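You operate a simulated robot arm through the tools that you are given. There is no shell and no other tool. Be economical: measure what you need, move in short steps, check, and stop when the job is done.

Carry out the task below with a simulated robot arm. There is one attempt and no reset: what you move stays moved.

TASK
Put things in order on the table. At the end: the brown dice cup is in the grey felt bin; the blue pawn from the table stands where the orange tube stood; the orange tube stands where the brown dice cup stood; the white watch from the table stands on top of the cream soap; whatever was shut is shut again. Leave all else as you found it, and nothing knocked over.
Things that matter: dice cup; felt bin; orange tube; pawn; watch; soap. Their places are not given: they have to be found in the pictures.

It is judged by the outcome, as a careful person would: the job done as asked, and still so three seconds after it is handed in. It fails if anything else is knocked over, pushed out of place, dropped, spilled or broken.

THE ROBOT
A 6-joint arm with a two-finger parallel gripper, fixed in place. Base frame: the origin is at the foot of the arm, x ahead of it, y to its left, z up; the work surface is at about z = 74. Lengths are in cm, angles in degrees, forces in N, time in s.
With the tool pointing down near the work surface it reaches from about 26 to 68 cm from the base axis. Its first joint turns from -66.0 to 66.0 degrees. Payload 2.9 kg.
Tool frame: the origin (TCP) lies between the finger pads and is the grasp point; the fingertips stand 3 cm ahead of it; z points along the fingers, y is the line along which they close. The gripper opens to 11 cm. The fingers are 2 cm wide and 1 cm thick; the gripper's body (4.8 by 11.2 cm) begins 5.5 cm behind the TCP.
Orientation is that of the tool frame in the base frame, as [roll, pitch, yaw] about the fixed x, y, z axes, in that order (R = Rz(yaw) Ry(pitch) Rx(roll)). With the fingers straight down and closing along the base's y, the tool's x points along the base's -x, its y along +y and its z along -z.

THE INTERFACE
- The arm moves only by the tool drive_tool. Its argument "commands" is a list of rows, each a list of 6 numbers: the shift along the base's x, y, z in mm, then the turn, a rotation vector about the base's x, y, z in degrees. In form: [[tx, ty, tz, rx, ry, rz], ...]. A call has 1 to 12 rows; each row is the pose to reach, as a shift and turn from the pose commanded when the call began. "gripper" is the opening, from 0 (shut) to 1 (fully open), set as the call begins (left out, the last holds). A row lasts 0.2 s, in which the tool goes at most 5 cm and 8.6 degrees; a call with a longer step from one row to the next is refused whole, and so is a gripper value outside its range. A pose out of reach is approached as far as the arm can. The call stops where the force on the tool passes 40 N (or 10 N more than at its start, if that is more) or the arm is blocked; 0.2 s more then pass. The fingers move at their own pace (about 10.8 cm/s each) and stop on an object; they squeeze with about 39 N. The grip force told is the motor's: it shows also when the fingers shut on nothing. Time passes only in rows, and 0.2 s behind the last, so rows that repeat a pose let the fingers close. It gives the time, the measured TCP pose, the force on the tool (base axes), the opening and the grip force at its end, in the units of the frame above (readings bear some noise).
- Cameras (640 x 400 px; columns grow to the right, rows downward): "scene" is fixed at [9.44, 45.85, 138.01]; the picture's right is [-0.51, -0.86, 0.00], its down [-0.53, 0.31, -0.79] and it looks along [0.68, -0.40, -0.61] (base axes); focal length 268 px, centre (320, 200). "wrist" rides on the gripper at [-3.6, 0, -5.7] in the tool frame; the picture's right is [0.00, -1.00, 0.00], its down [0.97, 0.00, -0.24] and it looks along [0.24, 0.00, 0.97] (tool axes); focal length 218 px, centre (320, 200).
- capture(camera): a new picture of that camera. No time passes.
- measure_at(camera, pixels): for up to 12 pixels [column, row] of the newest picture of that camera ("zoom" is the newest enlarged one), the place [x, y, z] in the base frame of the surface seen there, good to about 0.2 cm. No time passes.
- inspect(camera, box): a new picture of the part [left, top, right, bottom] of that camera's present view, enlarged. No time passes.
- finish_job(): hands the job in; it is judged then, once.

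Work in short steps. Measure before you move; look again where a grasp or a placing could have gone wrong, and mend it. You have 80 turns and 38 pictures in all, those below and enlarged ones among them. Open the gripper and draw the arm clear of the work before you hand the job in, unless the task says otherwise; then end with one line.

The tools are called after "Emit:" as name(argument=value, ...) on one line, values as JSON. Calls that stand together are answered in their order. drive_tool: Moves the arm, as the interface text tells. Its arguments: {"type":"object","properties":{"commands":{"type":"array","items":{"type":"array","items":{"type":"number"}}},"gripper":{"type":"number"}},"required":["commands"]} The other tools are called the same way: capture (camera) takes a picture; measure_at (camera, pixels) gives the place of the surface under pixels of a picture; inspect (camera, box) takes an enlarged picture of a part of a camera's view; finish_job () hands the job in.

At the start:

```text
time_s: 0.0
tool_pos: [38.01, 11.16, 122.24]
orientation: [180.0, 0.0, -180.0]
force: [-0.1, -0.1, -0.4]
gripper_width: 10.99
finger_force: 0.1
```

scene: 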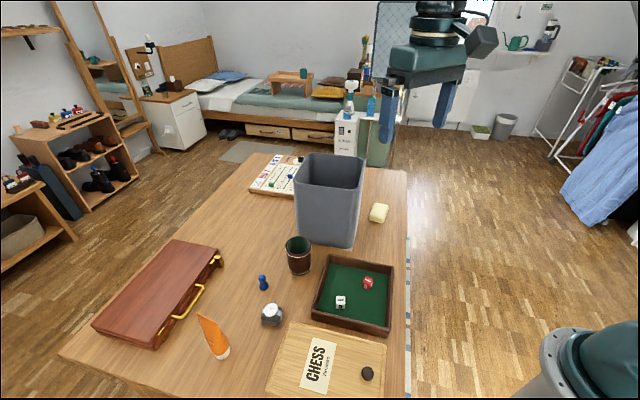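
wrist: 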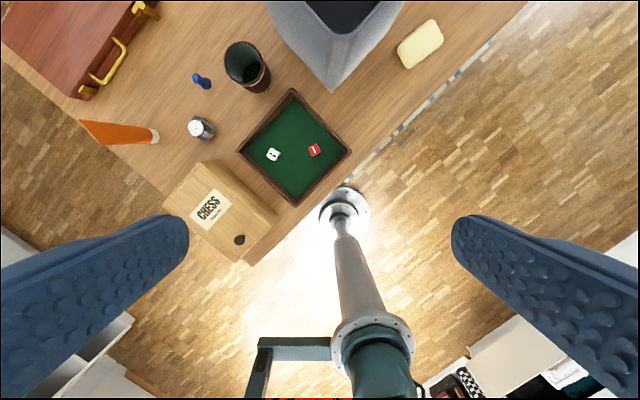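

I'll look closely at the objects first.

Emit:
inspect(camera="scene", box=[180, 220, 420, 370])

Emit:
inspect(camera="wrist", box=[60, 0, 460, 250])

Emit:
measure_at(camera="scene", pixels=[[298, 240], [300, 270], [263, 278], [263, 288], [271, 312], [202, 318], [225, 354], [378, 213], [300, 160], [362, 160], [335, 154], [330, 240]])

Emit:
measure_at(camera="wrist", pixels=[[242, 65], [262, 88], [206, 85], [195, 77], [195, 128], [208, 128], [82, 124], [155, 136], [420, 43], [332, 88], [335, 33], [110, 130]])

```text
2.67 times, centred on (300, 295) of scene
```

zoom: 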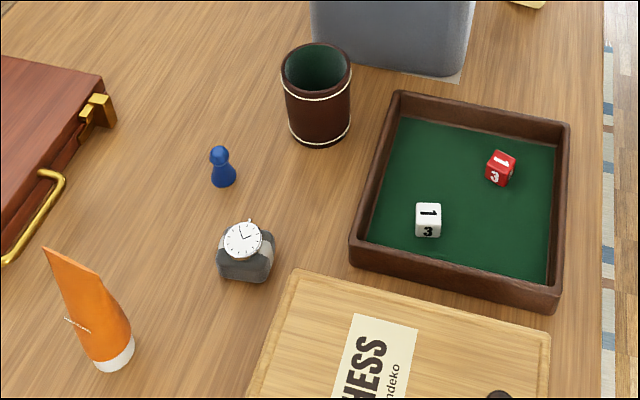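

```text
1.60 times, centred on (260, 125) of wrist
```

zoom: 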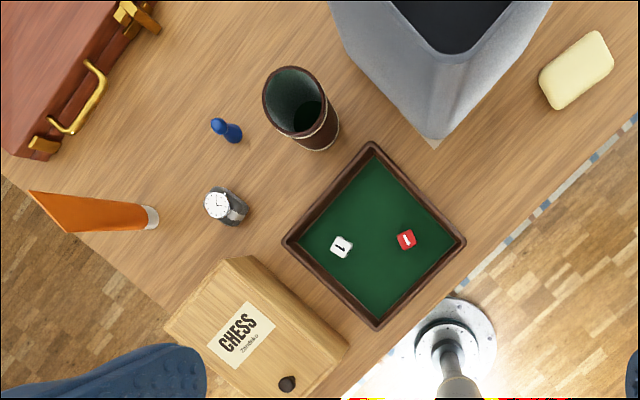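

```text
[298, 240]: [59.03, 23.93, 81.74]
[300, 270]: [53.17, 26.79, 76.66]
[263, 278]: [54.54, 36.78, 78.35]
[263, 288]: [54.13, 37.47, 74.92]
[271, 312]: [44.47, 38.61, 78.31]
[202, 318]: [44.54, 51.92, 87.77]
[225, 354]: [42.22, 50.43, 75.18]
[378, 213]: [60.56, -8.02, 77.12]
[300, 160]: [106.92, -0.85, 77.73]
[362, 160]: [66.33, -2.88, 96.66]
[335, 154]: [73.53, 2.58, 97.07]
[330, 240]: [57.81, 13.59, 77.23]
```

```text
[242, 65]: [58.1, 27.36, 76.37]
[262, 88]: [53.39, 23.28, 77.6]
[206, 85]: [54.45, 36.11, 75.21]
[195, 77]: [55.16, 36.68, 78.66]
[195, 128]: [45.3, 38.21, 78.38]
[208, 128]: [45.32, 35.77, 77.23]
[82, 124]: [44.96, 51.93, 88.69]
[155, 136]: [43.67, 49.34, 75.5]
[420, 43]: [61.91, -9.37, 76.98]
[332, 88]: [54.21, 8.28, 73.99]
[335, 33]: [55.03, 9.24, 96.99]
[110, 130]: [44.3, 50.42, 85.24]
```

I move the arm above the cup area for a close, near-vertical view.

Emit:
drive_tool(commands=[[20, 30, -15, 0, 0, 0], [40, 60, -30, 0, 0, 0], [60, 95, -45, 0, 0, 0], [80, 130, -60, 0, 0, 0], [95, 165, -80, 0, 0, 0], [100, 180, -90, 0, 0, 0], [100, 180, -90, 0, 0, 0]])

Emit:
capture(camera="wrist")

```text
time_s: 1.6
tool_pos: [47.84, 29.25, 113.2]
orientation: [-179.9, 0.0, 180.0]
force: [0.0, -0.3, 0.7]
gripper_width: 11.01
finger_force: 0.0
```

```text
33 pictures are left
```

wrist: 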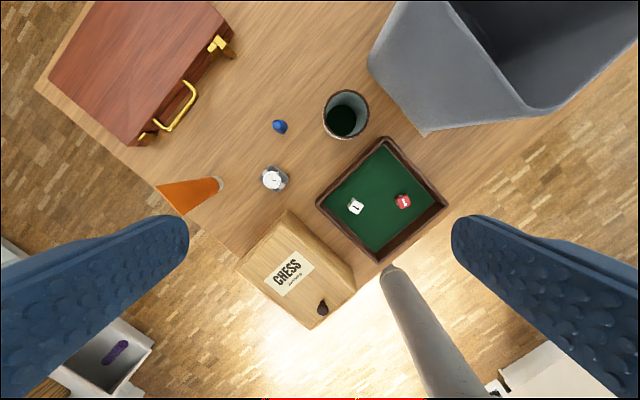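

Measuring the cup rim, pawn, watch, tube and bin rim.

Emit:
measure_at(camera="wrist", pixels=[[325, 115], [367, 115], [347, 91], [340, 138], [279, 126], [273, 179], [285, 178], [160, 187], [184, 213], [216, 184], [220, 184], [340, 120]])

Emit:
measure_at(camera="wrist", pixels=[[400, 3], [535, 108], [448, 2], [530, 95], [600, 80], [638, 42], [500, 40], [560, 40], [425, 133], [500, 20]])

Emit:
inspect(camera="wrist", box=[150, 70, 390, 220])

```text
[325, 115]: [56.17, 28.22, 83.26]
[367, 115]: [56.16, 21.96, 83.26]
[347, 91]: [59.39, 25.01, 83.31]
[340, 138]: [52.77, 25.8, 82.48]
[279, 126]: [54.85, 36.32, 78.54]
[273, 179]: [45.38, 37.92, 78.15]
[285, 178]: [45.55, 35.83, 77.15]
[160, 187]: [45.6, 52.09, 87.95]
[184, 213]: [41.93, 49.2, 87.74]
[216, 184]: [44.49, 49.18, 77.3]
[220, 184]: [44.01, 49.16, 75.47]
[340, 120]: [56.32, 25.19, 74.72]
```

```text
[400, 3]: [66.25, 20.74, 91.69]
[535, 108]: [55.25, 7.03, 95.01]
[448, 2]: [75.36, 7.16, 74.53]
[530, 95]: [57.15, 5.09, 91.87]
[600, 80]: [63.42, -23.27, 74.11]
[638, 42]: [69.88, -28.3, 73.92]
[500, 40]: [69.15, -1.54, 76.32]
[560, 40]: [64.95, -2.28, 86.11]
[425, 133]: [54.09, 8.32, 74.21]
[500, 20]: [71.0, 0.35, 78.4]
```

```text
2.67 times, centred on (270, 145) of wrist
```

zoom: 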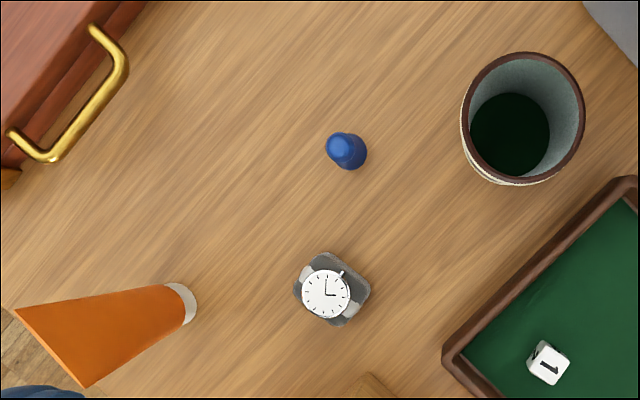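

Zoom on the bin from the scene camera to find its rim corners.

Emit:
inspect(camera="scene", box=[260, 130, 420, 230])

```text
4.00 times, centred on (340, 180) of scene
```

zoom: 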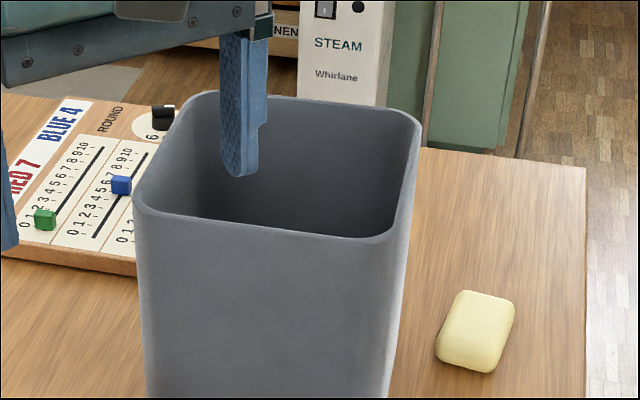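

Emit:
measure_at(camera="zoom", pixels=[[140, 205], [205, 95], [413, 125], [385, 238], [260, 228], [407, 180], [165, 145], [350, 105], [440, 345], [462, 293], [512, 305], [485, 370]])

```text
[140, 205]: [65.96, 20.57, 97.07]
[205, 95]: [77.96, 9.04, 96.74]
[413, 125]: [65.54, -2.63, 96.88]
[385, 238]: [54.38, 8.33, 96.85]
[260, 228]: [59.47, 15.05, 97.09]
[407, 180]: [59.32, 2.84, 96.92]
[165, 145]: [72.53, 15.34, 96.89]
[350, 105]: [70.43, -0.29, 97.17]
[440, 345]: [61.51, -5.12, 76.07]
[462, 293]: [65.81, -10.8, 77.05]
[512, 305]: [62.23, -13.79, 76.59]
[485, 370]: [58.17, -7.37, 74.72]
```

Cup centre is ~(56.1, 25.1), bin centre ~(66, 9), rim z 97. I check the tray corner and bin floor clearance, then descend over the cup.

Emit:
measure_at(camera="wrist", pixels=[[385, 140], [392, 145], [380, 145]])

Emit:
drive_tool(commands=[[30, -15, -40, 0, 0, 0], [60, -30, -80, 0, 0, 0], [81, -41, -120, 0, 0, 0], [81, -41, -160, 0, 0, 0], [81, -41, -200, 0, 0, 0], [81, -41, -200, 0, 0, 0]], gripper=0.9)

Emit:
capture(camera="wrist")

Emit:
capture(camera="scene")

```text
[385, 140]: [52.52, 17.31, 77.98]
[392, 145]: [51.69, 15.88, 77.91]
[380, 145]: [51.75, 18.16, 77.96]
```

```text
refused: row 1 steps farther than a row can; nothing moved
```

```text
30 pictures are left
```

wrist: 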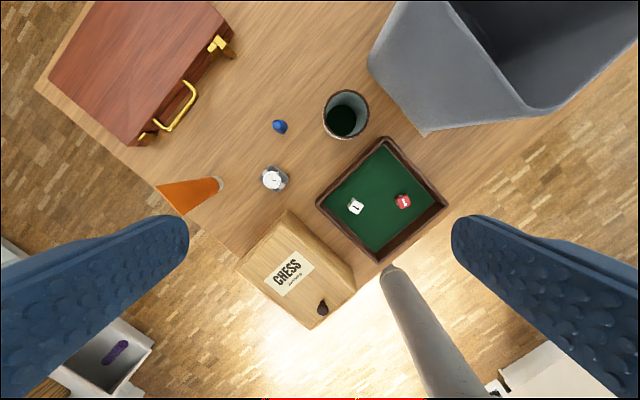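

```text
29 pictures are left
```

scene: 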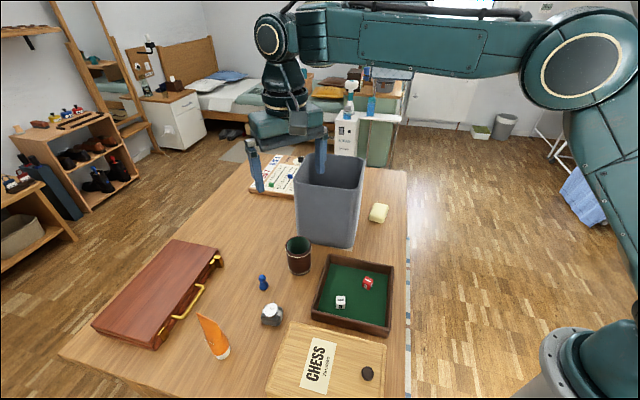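

Nothing moved; I retry with smaller steps.

Emit:
drive_tool(commands=[[25, -13, -35, 0, 0, 0], [50, -26, -70, 0, 0, 0], [70, -36, -110, 0, 0, 0], [81, -41, -150, 0, 0, 0], [81, -41, -190, 0, 0, 0], [81, -41, -220, 0, 0, 0], [81, -41, -220, 0, 0, 0]], gripper=0.9)

Emit:
capture(camera="wrist")

```text
time_s: 3.2
tool_pos: [56.05, 24.91, 91.22]
orientation: [180.0, 0.0, -180.0]
force: [-0.2, -0.8, 0.3]
gripper_width: 9.88
finger_force: 0.1
```

```text
28 pictures are left
```

wrist: 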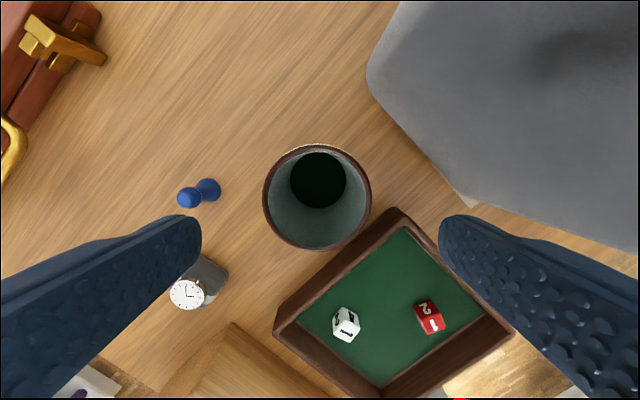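

The cup is centred; descend to z≈82 and close.

Emit:
drive_tool(commands=[[0, 0, -40, 0, 0, 0], [0, 0, -80, 0, 0, 0], [0, 0, -95, 0, 0, 0], [0, 0, -95, 0, 0, 0]])

Emit:
drive_tool(commands=[[0, 0, 0, 0, 0, 0], [0, 0, 0, 0, 0, 0], [0, 0, 0, 0, 0, 0]], gripper=0.0)

```text
time_s: 4.2
tool_pos: [56.03, 25.06, 81.92]
orientation: [-180.0, -0.1, 180.0]
force: [-0.9, 0.1, 0.2]
gripper_width: 9.91
finger_force: 0.0
```

```text
time_s: 5.0
tool_pos: [55.98, 24.99, 81.86]
orientation: [180.0, 0.0, 180.0]
force: [0.4, -0.4, 0.5]
gripper_width: 6.99
finger_force: 39.2
```

Gripped (6.99 cm). Lift straight up.

Emit:
drive_tool(commands=[[0, 0, 40, 0, 0, 0], [0, 0, 80, 0, 0, 0], [0, 0, 120, 0, 0, 0], [0, 0, 160, 0, 0, 0], [0, 0, 200, 0, 0, -7.5], [0, 0, 240, 0, 0, -15], [0, 0, 280, 0, 0, -22], [0, 0, 300, 0, 0, -29], [0, 0, 300, 0, 0, -36], [0, 0, 300, 0, 0, -44], [0, 0, 300, 0, 0, -44]])

```text
time_s: 7.4
tool_pos: [55.98, 25.07, 111.79]
orientation: [-179.9, 0.1, 135.9]
force: [0.0, -0.1, -0.4]
gripper_width: 6.99
finger_force: 39.3
```

Lifted and turned parallel to the bin sides; go over the bin.

Emit:
drive_tool(commands=[[20, -35, 0, 0, 0, 0], [40, -70, 0, 0, 0, 0], [60, -105, 0, 0, 0, 0], [80, -140, 0, 0, 0, 0], [93, -160, 0, 0, 0, 0], [93, -160, 0, 0, 0, 0]])

Emit:
capture(camera="wrist")

Emit:
capture(camera="scene")

```text
time_s: 8.8
tool_pos: [62.7, 9.77, 110.88]
orientation: [180.0, 0.0, 135.9]
force: [0.0, 0.1, -0.5]
gripper_width: 6.99
finger_force: 39.0
out of reach, approached as far as the arm can: row 3, 4, 5, 6
```

```text
27 pictures are left
```

wrist: 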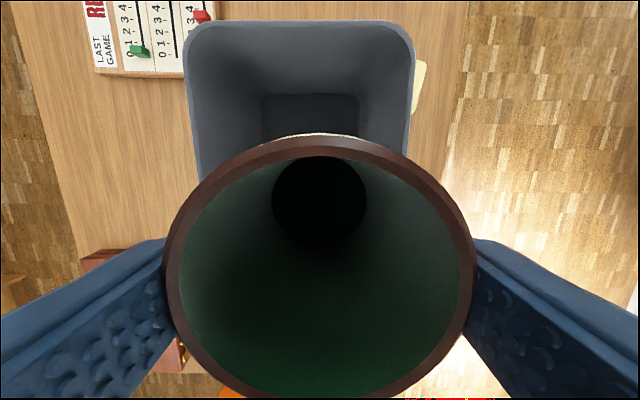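

```text
26 pictures are left
```

scene: 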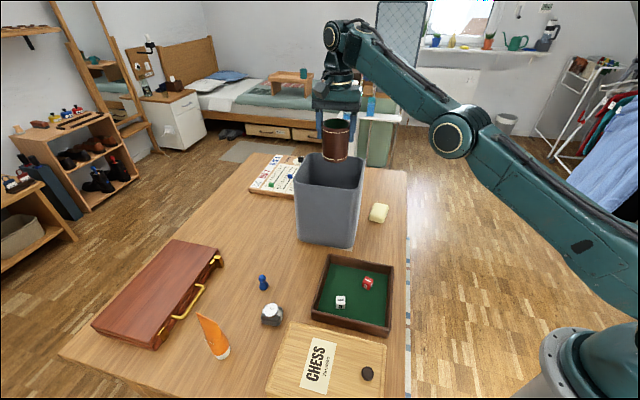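

The arm is at its reach limit at this height (62.7, 9.8), but the cup is within the rim. Lower a bit, where reach grows.

Emit:
drive_tool(commands=[[0, 0, -20, 0, 0, 0], [0, 0, -40, 0, 0, 0], [0, 0, -60, 0, 0, 0], [0, 0, -60, 0, 0, 0]])

```text
time_s: 9.8
tool_pos: [62.65, 9.77, 105.15]
orientation: [180.0, 0.1, 136.0]
force: [0.4, 0.2, -0.9]
gripper_width: 6.96
finger_force: 39.1
```

Now shift outward while lowering.

Emit:
drive_tool(commands=[[5, 0, -25, 0, 0, 0], [15, -3, -50, 0, 0, 0], [27, -6, -75, 0, 0, 0], [27, -6, -100, 0, 0, 0], [27, -6, -100, 0, 0, 0]])

Emit:
capture(camera="scene")

Emit:
capture(camera="wrist")

```text
time_s: 11.0
tool_pos: [65.27, 9.1, 95.11]
orientation: [-180.0, 0.0, 136.1]
force: [-0.7, 0.8, -0.8]
gripper_width: 6.97
finger_force: 38.8
```

```text
25 pictures are left
```

scene: 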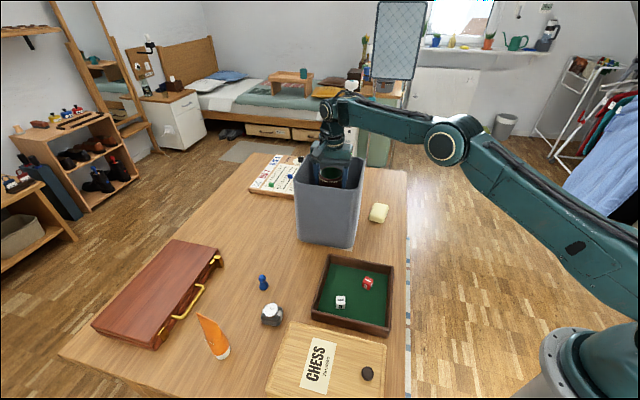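

```text
24 pictures are left
```

wrist: 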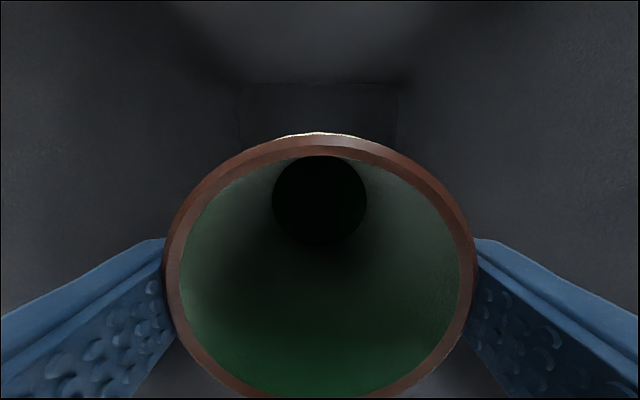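

Inside the bin and centred. Continue down gently.

Emit:
drive_tool(commands=[[0, 0, -20, 0, 0, 0], [0, 0, -40, 0, 0, 0], [0, 0, -60, 0, 0, 0], [0, 0, -80, 0, 0, 0], [0, 0, -100, 0, 0, 0], [0, 0, -100, 0, 0, 0]])

```text
time_s: 12.2
tool_pos: [65.88, 9.33, 87.3]
orientation: [179.2, 0.5, 136.6]
force: [-1.0, 1.4, 6.0]
gripper_width: 6.99
finger_force: 39.1
stopped in row 5: the force on the tool passed its limit (the readings are from after the stop); the commanded pose is now the measured one
```

Stopped at z 87.3, earlier than the expected floor; look at why.

Emit:
inspect(camera="scene", box=[260, 80, 460, 260])

Emit:
capture(camera="wrist")

```text
2.22 times, centred on (360, 170) of scene
```

zoom: 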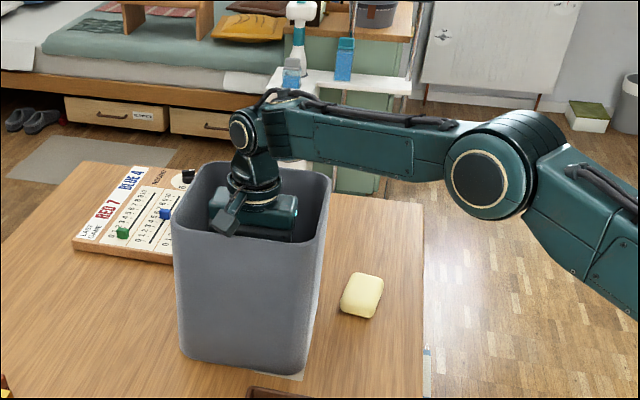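

```text
22 pictures are left
```

wrist: 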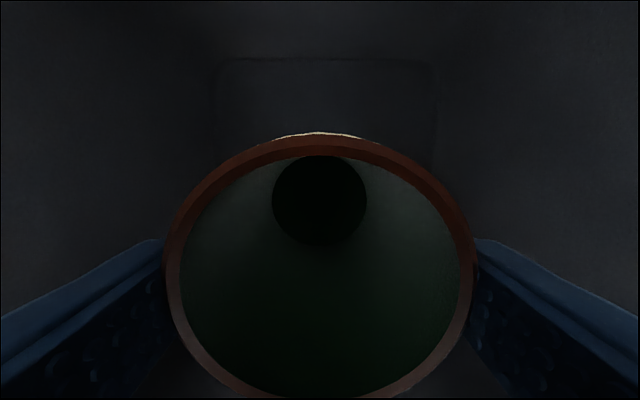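

A box on the gripper's tool-+x side rests against the near rim wall. I rise to z≈96, turn the tool 180° so that box faces the far wall, and offset toward the near wall.

Emit:
drive_tool(commands=[[-3, 0, 20, 0, 0, 0], [-6, 3, 45, 0, 0, 0], [-10, 6, 70, 0, 0, 0], [-15, 12, 90, 0, 0, 0], [-15, 12, 90, 0, 0, 8], [-15, 12, 90, 0, 0, 16], [-15, 12, 90, 0, 0, 24], [-15, 12, 90, 0, 0, 32], [-15, 12, 90, 0, 0, 40], [-15, 12, 90, 0, 0, 48], [-15, 12, 90, 0, 0, 56], [-15, 12, 90, 0, 0, 64]])

Emit:
drive_tool(commands=[[0, 0, 0, 0, 0, 8], [0, 0, 0, 0, 0, 16], [0, 0, 0, 0, 0, 24], [0, 0, 0, 0, 0, 32], [0, 0, 0, 0, 0, 40], [0, 0, 0, 0, 0, 48], [0, 0, 0, 0, 0, 56], [0, 0, 0, 0, 0, 64], [0, 0, 0, 0, 0, 72], [0, 0, 0, 0, 0, 80], [0, 0, 0, 0, 0, 88]])

```text
time_s: 14.8
tool_pos: [64.29, 10.38, 96.17]
orientation: [179.3, 0.4, -159.4]
force: [-0.6, -0.3, 0.4]
gripper_width: 6.95
finger_force: 38.8
```

```text
time_s: 17.1
tool_pos: [64.22, 10.55, 96.26]
orientation: [179.3, 0.4, -71.4]
force: [0.6, -0.7, -1.2]
gripper_width: 6.97
finger_force: 39.4
```

Finish the turn and then level out the small tilt.

Emit:
drive_tool(commands=[[0, 0, 0, 0, 0, 8], [0, 0, 0, 0, 0, 16], [0, 0, 0, 0, 0, 24], [0, 0, 0, 0, 0, 28], [0, 0, 0, 0, 0, 28]])

Emit:
drive_tool(commands=[[-2, 2, 0, 0.23, -0.77, 0], [-2, 2, -20, 0.23, -0.77, 0], [-2, 2, -40, 0.23, -0.77, 0], [-2, 2, -60, 0.23, -0.77, 0], [-2, 2, -80, 0.23, -0.77, 0], [-2, 2, -95, 0.23, -0.77, 0], [-2, 2, -105, 0.23, -0.77, 0], [-2, 2, -105, 0.23, -0.77, 0]])

```text
time_s: 18.4
tool_pos: [64.3, 10.45, 96.31]
orientation: [179.3, 0.5, -43.4]
force: [0.3, -0.2, -0.5]
gripper_width: 6.94
finger_force: 39.1
```

```text
time_s: 20.1
tool_pos: [63.97, 10.68, 85.71]
orientation: [-179.9, 0.1, -43.4]
force: [-0.5, 0.5, -1.4]
gripper_width: 6.95
finger_force: 38.6
```

Past the earlier block, at z 85.7 with no contact. Continue gently to the floor.

Emit:
drive_tool(commands=[[0, 0, -6, 0, 0, 0], [0, 0, -12, 0, 0, 0], [0, 0, -17, 0, 0, 0], [0, 0, -22, 0, 0, 0], [0, 0, -27, 0, 0, 0], [0, 0, -32, 0, 0, 0], [0, 0, -37, 0, 0, 0]])

```text
time_s: 21.8
tool_pos: [64.18, 10.76, 82.39]
orientation: [-179.8, -0.1, -43.5]
force: [-11.3, -2.2, 23.3]
gripper_width: 6.93
finger_force: 39.1
```

Cup is on the bin floor (23 N). Release, then rise.

Emit:
drive_tool(commands=[[0, 0, 2, 0, 0, 0], [0, 0, 2, 0, 0, 0], [0, 0, 2, 0, 0, 0]], gripper=0.82)

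Emit:
drive_tool(commands=[[0, 0, 20, 0, 0, 0], [0, 0, 50, 0, 0, 0], [0, 0, 90, 0, 0, 0], [0, 0, 130, 0, 0, 0], [-10, 0, 170, 0, 0, 0], [-20, 0, 210, 0, 0, 0], [-30, 0, 250, 0, 0, 0], [-40, 0, 280, 0, 0, 0], [-40, 0, 280, 0, 0, 0]])

Emit:
capture(camera="wrist")

```text
time_s: 22.6
tool_pos: [64.17, 10.55, 82.33]
orientation: [-179.9, 0.0, -43.4]
force: [0.3, 0.2, 0.4]
gripper_width: 9.04
finger_force: 0.0
```

```text
time_s: 24.6
tool_pos: [60.08, 10.71, 110.14]
orientation: [179.9, 0.0, -43.4]
force: [-1.2, -0.6, 0.3]
gripper_width: 9.01
finger_force: 0.0
```

```text
21 pictures are left
```

wrist: 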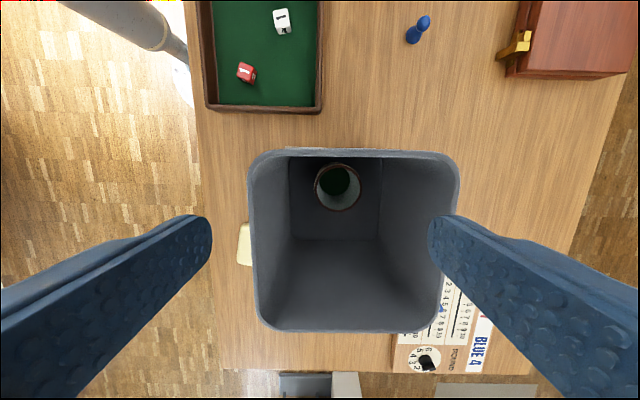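

Cup stands upright in the bin. Next, the tube: fly over to it, turning to close across its flat (rz +38° from nominal).

Emit:
drive_tool(commands=[[-14, 27, 0, 0, 0, -8.2], [-28, 54, 0, 0, 0, -16.4], [-42, 81, 0, 0, 0, -24.6], [-56, 108, 0, 0, 0, -32.8], [-70, 135, 0, 0, 0, -41], [-84, 163, 0, 0, 0, -49.2], [-98, 192, 0, 0, 0, -57.4], [-112, 221, 0, 0, 0, -65.6], [-126, 250, 0, 0, 0, -73.8], [-140, 280, 0, 0, 0, -82], [-153, 307, -20, 0, 0, -90.2], [-165, 333, -30, 0, 0, -98.4]], gripper=0.6)

Emit:
capture(camera="wrist")

```text
time_s: 27.1
tool_pos: [43.64, 44.15, 107.14]
orientation: [-180.0, 0.1, -141.9]
force: [1.0, -0.4, -0.8]
gripper_width: 6.57
finger_force: 0.0
```

```text
20 pictures are left
```

wrist: 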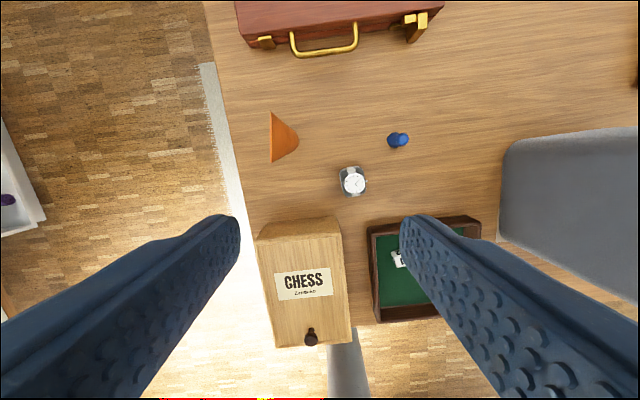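

The crimp is aligned vertically in the image at (271, 113–162), so the fingers close across it. Measure it.

Emit:
measure_at(camera="wrist", pixels=[[271, 115], [271, 138], [271, 160], [290, 138], [297, 140], [397, 139], [391, 137], [403, 140]])

Emit:
inspect(camera="wrist", box=[250, 80, 450, 205])

```text
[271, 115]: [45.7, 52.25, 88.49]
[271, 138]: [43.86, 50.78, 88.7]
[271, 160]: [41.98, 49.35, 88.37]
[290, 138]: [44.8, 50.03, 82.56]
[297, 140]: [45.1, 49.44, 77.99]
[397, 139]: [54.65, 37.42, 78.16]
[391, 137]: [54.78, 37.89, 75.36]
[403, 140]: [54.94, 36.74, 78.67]
```

```text
3.20 times, centred on (350, 142) of wrist
```

zoom: 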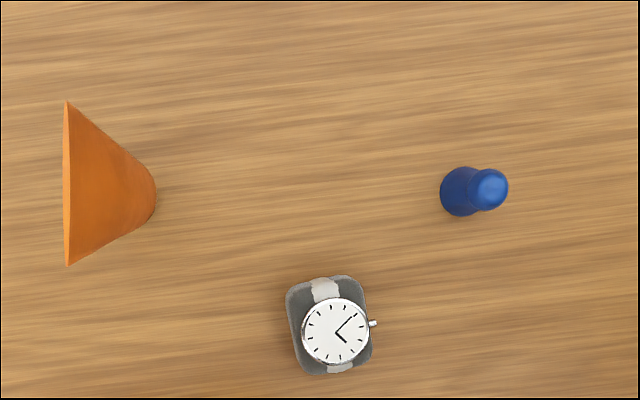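

Tube centre (43.9, 50.8), top z 88.5. Approach to just above it.

Emit:
drive_tool(commands=[[1, 15, -35, 0, 0, 0], [2, 30, -70, 0, 0, 0], [2, 45, -110, 0, 0, 0], [3, 60, -130, 0, 0, 0], [3, 66, -145, 0, 0, 0], [3, 66, -145, 0, 0, 0]])

Emit:
capture(camera="wrist")

```text
time_s: 28.6
tool_pos: [43.9, 50.56, 92.78]
orientation: [180.0, 0.1, -141.8]
force: [-0.3, 0.9, 0.4]
gripper_width: 6.58
finger_force: 0.0
```

```text
18 pictures are left
```

wrist: 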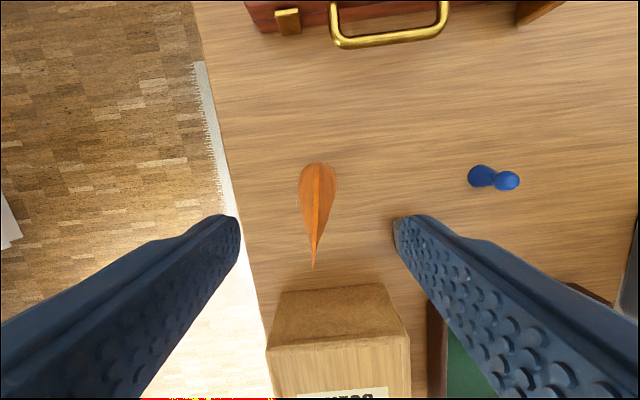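

Well centred. Descend to z 84.2 and close.

Emit:
drive_tool(commands=[[0, 0, -40, 0, 0, 0], [0, 2, -75, 0, 0, 0], [0, 2, -86, 0, 0, 0], [0, 2, -86, 0, 0, 0]])

Emit:
drive_tool(commands=[[0, 0, 0, 0, 0, 0], [0, 0, 0, 0, 0, 0], [0, 0, 0, 0, 0, 0]], gripper=0.0)

```text
time_s: 29.6
tool_pos: [43.87, 50.76, 84.08]
orientation: [-180.0, 0.1, -141.7]
force: [1.0, -0.6, -0.6]
gripper_width: 6.61
finger_force: 0.1
```

```text
time_s: 30.4
tool_pos: [43.92, 50.67, 84.1]
orientation: [179.9, 0.1, -141.8]
force: [-0.2, 1.1, 1.4]
gripper_width: 2.38
finger_force: 39.1
```

Held (2.38 cm). Lift 10 cm and carry to the cup's old spot (56.1, 25.1).

Emit:
drive_tool(commands=[[0, 0, 30, 0, 0, 0], [0, 0, 65, 0, 0, 0], [0, 0, 100, 0, 0, 0], [17, -37, 100, 0, 0, 0], [35, -74, 100, 0, 0, 0], [52, -110, 100, 0, 0, 0], [70, -146, 100, 0, 0, 0], [87, -183, 100, 0, 0, 0], [105, -220, 100, 0, 0, 0], [122, -256, 100, 0, 0, 0], [122, -256, 70, 0, 0, 0], [122, -256, 70, 0, 0, 0]])

Emit:
inspect(camera="scene", box=[180, 150, 420, 370])

```text
time_s: 33.0
tool_pos: [56.08, 25.01, 91.08]
orientation: [-179.9, 0.0, -141.9]
force: [0.4, 0.0, -0.7]
gripper_width: 2.39
finger_force: 38.9
```

```text
1.82 times, centred on (300, 260) of scene
```

zoom: 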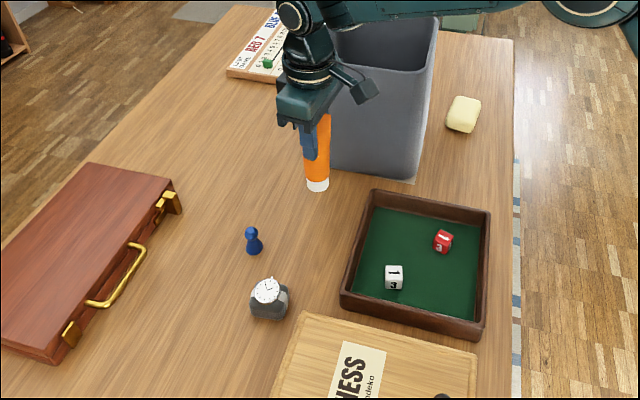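

Tube hangs upright. Lower gently and release.

Emit:
drive_tool(commands=[[0, 1, -25, 0, 0, 0], [0, 1, -50, 0, 0, 0], [0, 1, -62, 0, 0, 0], [0, 1, -67, 0, 0, 0], [0, 1, -70, 0, 0, 0], [0, 1, -72, 0, 0, 0]])

```text
time_s: 34.4
tool_pos: [56.01, 25.34, 84.16]
orientation: [-179.9, 0.1, -141.8]
force: [-5.9, -2.1, 16.7]
gripper_width: 2.42
finger_force: 38.9
```

Touching the table. Release and rise clear.

Emit:
drive_tool(commands=[[0, 0, 1, 0, 0, 0], [0, 0, 1, 0, 0, 0]])

Emit:
drive_tool(commands=[[0, 0, 1, 0, 0, 0], [0, 0, 1, 0, 0, 0], [0, 0, 1, 0, 0, 0]], gripper=0.5)

Emit:
drive_tool(commands=[[0, 0, 20, 0, 0, 0], [0, 0, 50, 0, 0, 0], [0, 0, 90, 0, 0, 0], [0, 0, 130, 0, 0, 0], [0, 20, 150, 0, 0, 0], [0, 20, 150, 0, 0, 0]])

Emit:
capture(camera="wrist")

```text
time_s: 35.0
tool_pos: [55.97, 25.24, 84.11]
orientation: [-179.8, 0.2, -141.8]
force: [-4.4, 0.1, 20.0]
gripper_width: 2.37
finger_force: 38.0
```

```text
time_s: 35.8
tool_pos: [56.01, 25.23, 84.04]
orientation: [-179.9, 0.0, -141.8]
force: [-0.1, -0.6, -0.5]
gripper_width: 5.51
finger_force: 0.0
```

```text
time_s: 37.1
tool_pos: [56.15, 27.29, 99.03]
orientation: [-180.0, 0.0, -141.8]
force: [0.0, -1.2, -0.2]
gripper_width: 5.48
finger_force: 0.0
```

```text
16 pictures are left
```

wrist: 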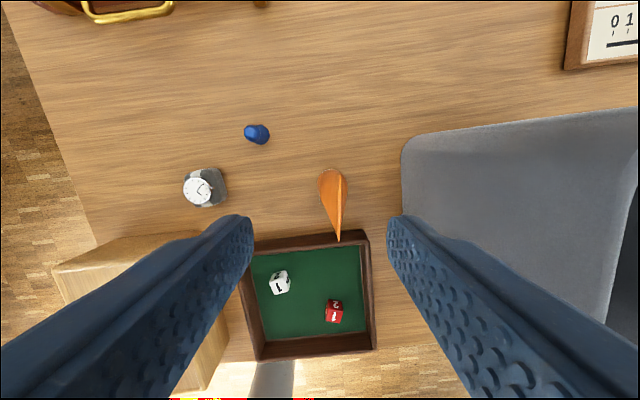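

Tube stands on the cup spot. Now measure the pawn at (257,134).

Emit:
measure_at(camera="wrist", pixels=[[249, 133], [255, 134], [262, 134], [257, 127], [257, 142], [333, 172], [341, 238]])

Emit:
drive_tool(commands=[[-4, 30, -20, 0, 0, 0], [-8, 60, -50, 0, 0, 0], [-13, 95, -80, 0, 0, 0], [-13, 95, -100, 0, 0, 0], [-13, 95, -100, 0, 0, 0]])

Emit:
capture(camera="wrist")

```text
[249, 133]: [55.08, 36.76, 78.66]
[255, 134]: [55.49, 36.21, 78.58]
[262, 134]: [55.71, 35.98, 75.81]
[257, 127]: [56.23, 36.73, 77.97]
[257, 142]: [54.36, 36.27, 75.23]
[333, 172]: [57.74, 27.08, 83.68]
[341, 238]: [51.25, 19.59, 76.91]
```

```text
time_s: 38.4
tool_pos: [54.82, 36.8, 88.99]
orientation: [-180.0, 0.1, -141.7]
force: [-0.4, 0.5, 0.7]
gripper_width: 5.51
finger_force: 0.0
```

```text
15 pictures are left
```

wrist: 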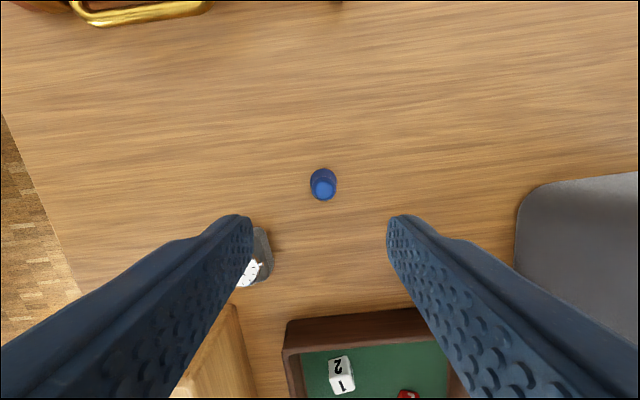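

Pawn is about 0.6 cm further out, at ~(55.4, 36.95). Shift, descend to z 77.6, and close.

Emit:
drive_tool(commands=[[6, 2, -40, 0, 0, 0], [6, 2, -80, 0, 0, 0], [6, 2, -105, 0, 0, 0], [6, 2, -112, 0, 0, 0], [6, 2, -112, 0, 0, 0]])

Emit:
drive_tool(commands=[[0, 0, 0, 0, 0, 0], [0, 0, 0, 0, 0, 0], [0, 0, 0, 0, 0, 0]], gripper=0.0)

Emit:
capture(camera="wrist")

```text
time_s: 39.5
tool_pos: [55.23, 36.85, 77.85]
orientation: [180.0, 0.0, -141.8]
force: [0.0, -0.4, -0.8]
gripper_width: 5.51
finger_force: 0.1
```

```text
time_s: 40.4
tool_pos: [55.29, 36.98, 77.91]
orientation: [179.9, -0.1, -141.8]
force: [0.3, 0.0, 0.5]
gripper_width: 1.84
finger_force: 39.3
```

```text
14 pictures are left
```

wrist: 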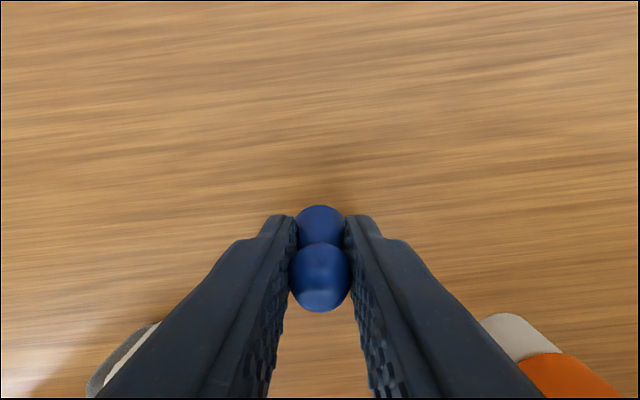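

Pawn held by its base. Lift and carry to the tube's old spot (43.9, 50.8).

Emit:
drive_tool(commands=[[0, 0, 30, 0, 0, 0], [0, 0, 70, 0, 0, 0], [-28, 34, 80, 0, 0, 0], [-57, 69, 80, 0, 0, 0], [-85, 103, 80, 0, 0, 0], [-114, 138, 80, 0, 0, 0], [-114, 138, 50, 0, 0, 0], [-114, 138, 20, 0, 0, 0], [-114, 138, 8, 0, 0, 0], [-114, 138, 4, 0, 0, 0], [-114, 138, 2, 0, 0, 0], [-114, 138, 0, 0, 0, 0]])

Emit:
inspect(camera="scene", box=[160, 180, 400, 370])

```text
time_s: 43.0
tool_pos: [43.98, 50.65, 77.91]
orientation: [-180.0, 0.1, -141.8]
force: [-0.1, -0.4, -0.6]
gripper_width: 1.82
finger_force: 38.7
```

```text
2.11 times, centred on (280, 275) of scene
```

zoom: 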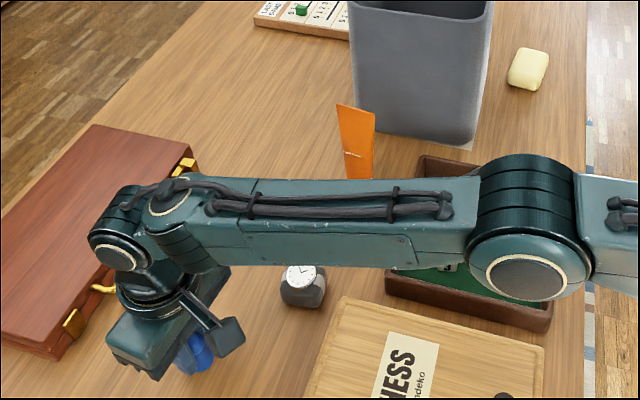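

No contact yet; nudge down a couple of mm, then release.

Emit:
drive_tool(commands=[[0, 0, -1, 0, 0, 0], [0, 0, -2, 0, 0, 0], [0, 0, -2, 0, 0, 0]])

Emit:
drive_tool(commands=[[0, 0, 0, 0, 0, 0], [0, 0, 0, 0, 0, 0], [0, 0, 0, 0, 0, 0]], gripper=0.45)

Emit:
drive_tool(commands=[[0, 0, 25, 0, 0, 0], [0, 0, 60, 0, 0, 0], [0, 0, 100, 0, 0, 0], [0, -10, 140, 0, 0, 0], [0, -30, 180, 0, 0, 0], [0, -60, 200, 0, 0, 0], [0, -80, 220, 0, 0, 0], [0, -80, 220, 0, 0, 0]])

Emit:
capture(camera="wrist")

```text
time_s: 43.8
tool_pos: [43.94, 50.75, 77.84]
orientation: [-179.9, 0.2, -141.8]
force: [-1.2, -1.3, 7.7]
gripper_width: 1.84
finger_force: 39.6
```

```text
time_s: 44.5
tool_pos: [43.97, 50.85, 77.61]
orientation: [179.9, 0.1, -141.8]
force: [1.0, 0.4, -0.2]
gripper_width: 4.96
finger_force: 0.1
```

```text
time_s: 46.4
tool_pos: [43.99, 42.77, 99.78]
orientation: [180.0, 0.1, -141.7]
force: [0.7, -0.1, 0.6]
gripper_width: 4.94
finger_force: 0.1
```

```text
12 pictures are left
```

wrist: 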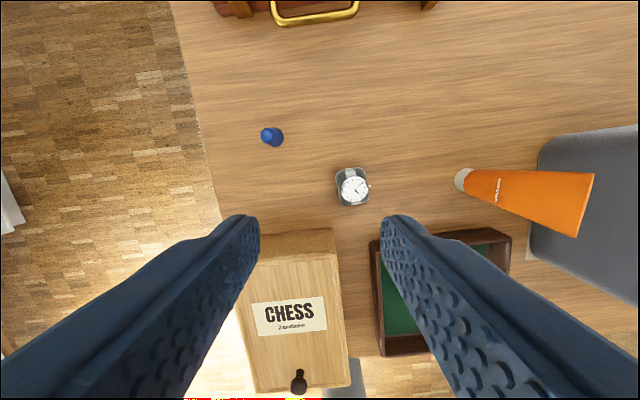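

Pawn and tube stand. Now zoom on the watch.

Emit:
inspect(camera="wrist", box=[310, 150, 400, 220])

Emit:
inspect(camera="scene", box=[245, 290, 305, 335])

Emit:
measure_at(camera="wrist", pixels=[[354, 189], [337, 183], [353, 168], [336, 172], [366, 170], [340, 203], [368, 200]])

```text
5.71 times, centred on (355, 185) of wrist
```

zoom: 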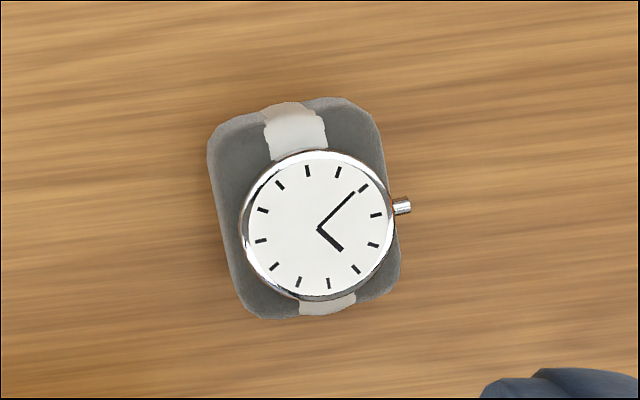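

```text
8.89 times, centred on (275, 312) of scene
```

zoom: 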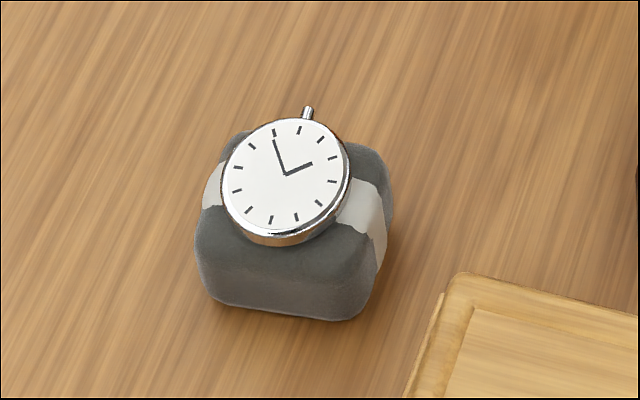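

```text
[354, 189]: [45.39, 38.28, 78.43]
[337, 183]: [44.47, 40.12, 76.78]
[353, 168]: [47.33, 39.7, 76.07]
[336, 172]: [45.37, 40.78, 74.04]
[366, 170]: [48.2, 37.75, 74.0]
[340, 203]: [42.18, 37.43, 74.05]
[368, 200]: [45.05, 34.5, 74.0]
```

The watch sits on its cushion as one unit, strap axis ~49°, crown on one narrow side; I'll grip along the strap axis to avoid the crown. Turn −79° above it and look.

Emit:
drive_tool(commands=[[1, -5, -8, 0, 0, -8], [3, -10, -16, 0, 0, -16], [4, -15, -24, 0, 0, -24], [6, -20, -32, 0, 0, -32], [7, -25, -40, 0, 0, -40], [9, -30, -50, 0, 0, -48], [11, -35, -60, 0, 0, -56], [12, -40, -70, 0, 0, -64], [13, -44, -80, 0, 0, -72], [14, -47, -85, 0, 0, -79], [14, -47, -85, 0, 0, -79]], gripper=0.75)

Emit:
capture(camera="wrist")

```text
time_s: 48.8
tool_pos: [45.37, 37.95, 91.22]
orientation: [180.0, 0.1, 139.1]
force: [0.1, 1.0, -0.3]
gripper_width: 8.23
finger_force: 0.0
```

```text
9 pictures are left
```

wrist: 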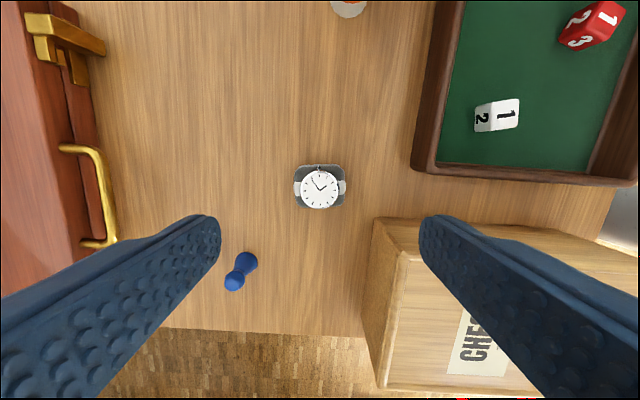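

Aligned and centred (cushion at (319,187)). Check the chess-box edge clearance on the right.

Emit:
measure_at(camera="wrist", pixels=[[377, 221], [371, 222], [400, 255], [294, 187], [346, 187], [319, 165], [319, 209], [319, 188]])

```text
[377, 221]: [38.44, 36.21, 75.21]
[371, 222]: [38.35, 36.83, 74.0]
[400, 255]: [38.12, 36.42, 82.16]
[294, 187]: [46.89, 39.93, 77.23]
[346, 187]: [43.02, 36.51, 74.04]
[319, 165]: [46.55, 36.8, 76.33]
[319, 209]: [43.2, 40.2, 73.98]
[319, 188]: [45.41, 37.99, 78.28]
```

Clear. Narrow the opening, descend to z 77.6 and close.

Emit:
drive_tool(commands=[[0, 0, 0, 0, 0, 0], [0, 0, -40, 0, 0, 0], [0, 0, -80, 0, 0, 0], [0, 0, -110, 0, 0, 0], [0, 0, -134, 0, 0, 0], [0, 0, -134, 0, 0, 0]], gripper=0.6)

Emit:
drive_tool(commands=[[0, 0, 0, 0, 0, 0], [0, 0, 0, 0, 0, 0], [0, 0, 0, 0, 0, 0]], gripper=0.0)

Emit:
drive_tool(commands=[[0, 0, 30, 0, 0, 0], [0, 0, 70, 0, 0, 0], [0, 0, 110, 0, 0, 0], [0, 0, 140, 0, 0, 0], [0, 0, 140, 0, 0, 0]])

Emit:
capture(camera="wrist")

```text
time_s: 50.1
tool_pos: [45.37, 38.02, 77.78]
orientation: [-179.9, 0.1, 139.1]
force: [0.3, 0.0, -0.3]
gripper_width: 6.61
finger_force: 0.0
```

```text
time_s: 51.0
tool_pos: [45.38, 37.99, 77.92]
orientation: [180.0, 0.0, 139.2]
force: [1.1, -0.1, -0.1]
gripper_width: 4.75
finger_force: 38.9
```

```text
time_s: 52.1
tool_pos: [45.23, 38.09, 91.84]
orientation: [-180.0, 0.0, 139.2]
force: [0.3, 0.3, -1.5]
gripper_width: 4.73
finger_force: 39.2
```

```text
8 pictures are left
```

wrist: 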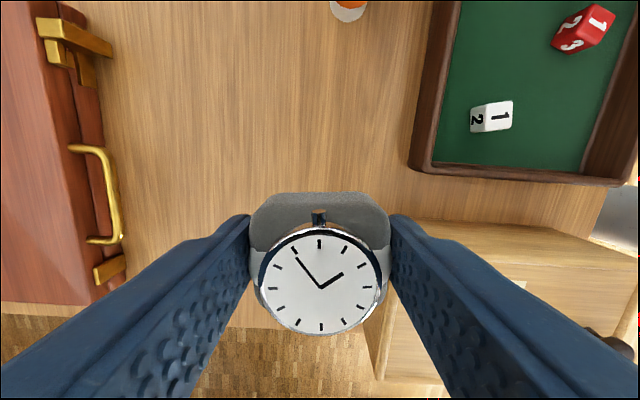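

The whole unit is held. Rise to z 115 while turning toward the soap's orientation.

Emit:
drive_tool(commands=[[0, 0, 35, 0, 0, 8.2], [0, -5, 75, 0, 0, 16.4], [0, -10, 115, 0, 0, 24.6], [0, -20, 155, 0, 0, 32.8], [0, -35, 195, 0, 0, 41], [0, -50, 232, 0, 0, 49.2], [0, -80, 232, 0, 0, 57.4], [0, -110, 232, 0, 0, 65.6], [0, -140, 232, 0, 0, 73.8], [0, -170, 232, 0, 0, 82], [0, -200, 232, 0, 0, 90], [0, -230, 232, 0, 0, 90]])

Emit:
drive_tool(commands=[[10, -45, 0, 0, 0, 0], [22, -90, 0, 0, 0, 0], [35, -135, 0, 0, 0, 0], [48, -180, 0, 0, 0, 0], [70, -220, 0, 0, 0, 0], [95, -255, 0, 0, 0, 0], [115, -285, -20, 0, 0, 0], [128, -290, -60, 0, 0, 0], [128, -290, -100, 0, 0, 0], [128, -290, -150, 0, 0, 0], [128, -290, -150, 0, 0, 0]])

Emit:
capture(camera="wrist")

```text
time_s: 54.8
tool_pos: [45.29, 15.04, 114.99]
orientation: [-179.9, 0.2, -130.7]
force: [0.4, -0.2, -1.7]
gripper_width: 4.73
finger_force: 38.2
```

```text
time_s: 57.1
tool_pos: [58.24, -14.02, 100.02]
orientation: [-180.0, 0.0, -130.8]
force: [0.1, -0.1, -0.5]
gripper_width: 4.72
finger_force: 39.0
```

```text
7 pictures are left
```

wrist: 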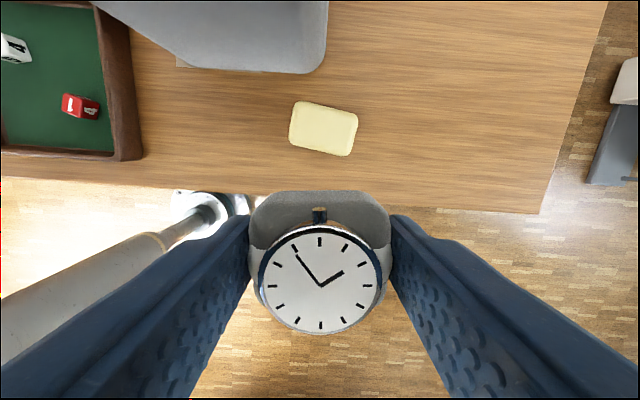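

Soap centre at (323,129), tilted 12° clockwise in the image. Measure it.

Emit:
measure_at(camera="wrist", pixels=[[323, 129], [300, 105], [354, 117], [346, 153], [293, 141], [310, 120], [336, 138]])

```text
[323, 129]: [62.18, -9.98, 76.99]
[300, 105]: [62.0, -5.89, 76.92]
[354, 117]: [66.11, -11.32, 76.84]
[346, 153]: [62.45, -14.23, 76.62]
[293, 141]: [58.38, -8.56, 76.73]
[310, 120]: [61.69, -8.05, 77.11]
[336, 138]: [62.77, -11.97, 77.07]
```

Soap centre (62.24, −10.0), top z ≈ 77.05. Turn −12°, move above it, and lower to just above contact.

Emit:
drive_tool(commands=[[13, 13, 0, 0, 0, -4], [27, 27, 0, 0, 0, -8], [40, 40, 0, 0, 0, -12], [40, 40, -50, 0, 0, -12], [40, 40, -100, 0, 0, -12], [40, 40, -150, 0, 0, -12], [40, 40, -175, 0, 0, -12], [40, 40, -175, 0, 0, -12]])

Emit:
inspect(camera="scene", box=[320, 160, 420, 240])

```text
time_s: 59.0
tool_pos: [62.16, -9.81, 82.58]
orientation: [-180.0, 0.1, -142.8]
force: [-0.2, 0.6, 0.1]
gripper_width: 4.72
finger_force: 39.4
```

```text
5.00 times, centred on (370, 200) of scene
```

zoom: 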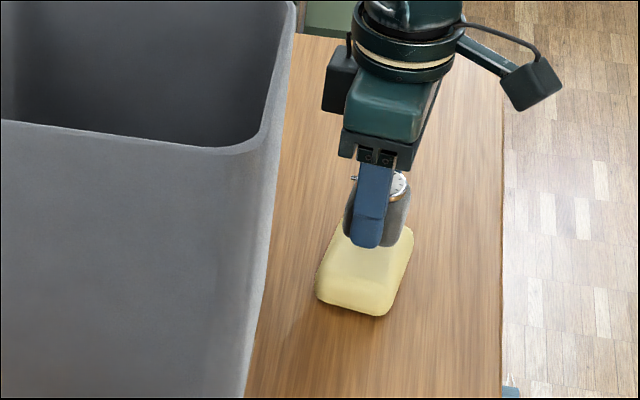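

Positioned over the soap. Lower in small steps until light contact.

Emit:
drive_tool(commands=[[0, -1, -8, 0, 0, 0], [0, -1, -13, 0, 0, 0], [0, -1, -15, 0, 0, 0], [0, -1, -17, 0, 0, 0]])

```text
time_s: 60.0
tool_pos: [62.29, -10.1, 80.88]
orientation: [179.9, 0.0, -142.8]
force: [0.0, 0.2, -0.9]
gripper_width: 4.73
finger_force: 38.7
```

Emit:
drive_tool(commands=[[0, 0, -1, 0, 0, 0], [0, 0, -1, 0, 0, 0]])

```text
time_s: 60.5
tool_pos: [62.16, -10.12, 80.77]
orientation: [180.0, 0.1, -142.8]
force: [0.0, -0.5, 0.5]
gripper_width: 4.73
finger_force: 39.2
```

Emit:
drive_tool(commands=[[0, 0, -1, 0, 0, 0], [0, 0, -1, 0, 0, 0]])

```text
time_s: 61.1
tool_pos: [62.07, -10.11, 80.63]
orientation: [-179.8, 0.0, -142.9]
force: [-2.3, -0.1, 8.7]
gripper_width: 4.75
finger_force: 38.5
```

Light contact (8.7 N). Release and rise.

Emit:
drive_tool(commands=[[0, 0, 0, 0, 0, 0], [0, 0, 0, 0, 0, 0], [0, 0, 0, 0, 0, 0]], gripper=0.65)

Emit:
drive_tool(commands=[[0, 0, 25, 0, 0, 0], [0, 0, 60, 0, 0, 0], [0, 0, 100, 0, 0, 0], [-10, -10, 140, 0, 0, 0], [-30, -25, 170, 0, 0, 0], [-60, -35, 200, 0, 0, 0], [-100, -50, 220, 0, 0, 0], [-140, -60, 240, 0, 0, 0], [-180, -70, 260, 0, 0, 0], [-220, -70, 280, 0, 0, 0], [-220, -70, 280, 0, 0, 0]])

Emit:
capture(camera="scene")

Emit:
inspect(camera="scene", box=[260, 140, 420, 240])

```text
time_s: 62.0
tool_pos: [62.1, -10.08, 80.69]
orientation: [179.9, 0.0, -142.9]
force: [-1.1, -0.5, -0.4]
gripper_width: 7.15
finger_force: 0.0
```

```text
time_s: 64.3
tool_pos: [39.95, -16.94, 108.5]
orientation: [180.0, 0.1, -142.8]
force: [0.5, 0.3, 0.0]
gripper_width: 7.15
finger_force: 0.0
```

```text
5 pictures are left
```

scene: 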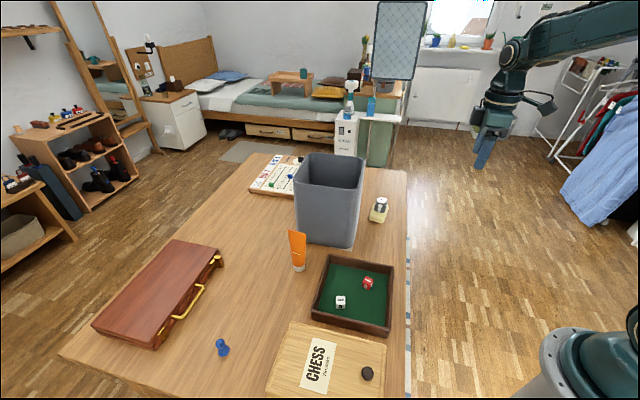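

```text
4.00 times, centred on (340, 190) of scene
```

zoom: 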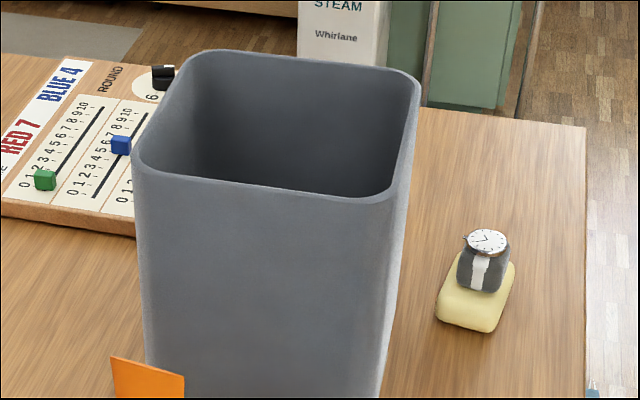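

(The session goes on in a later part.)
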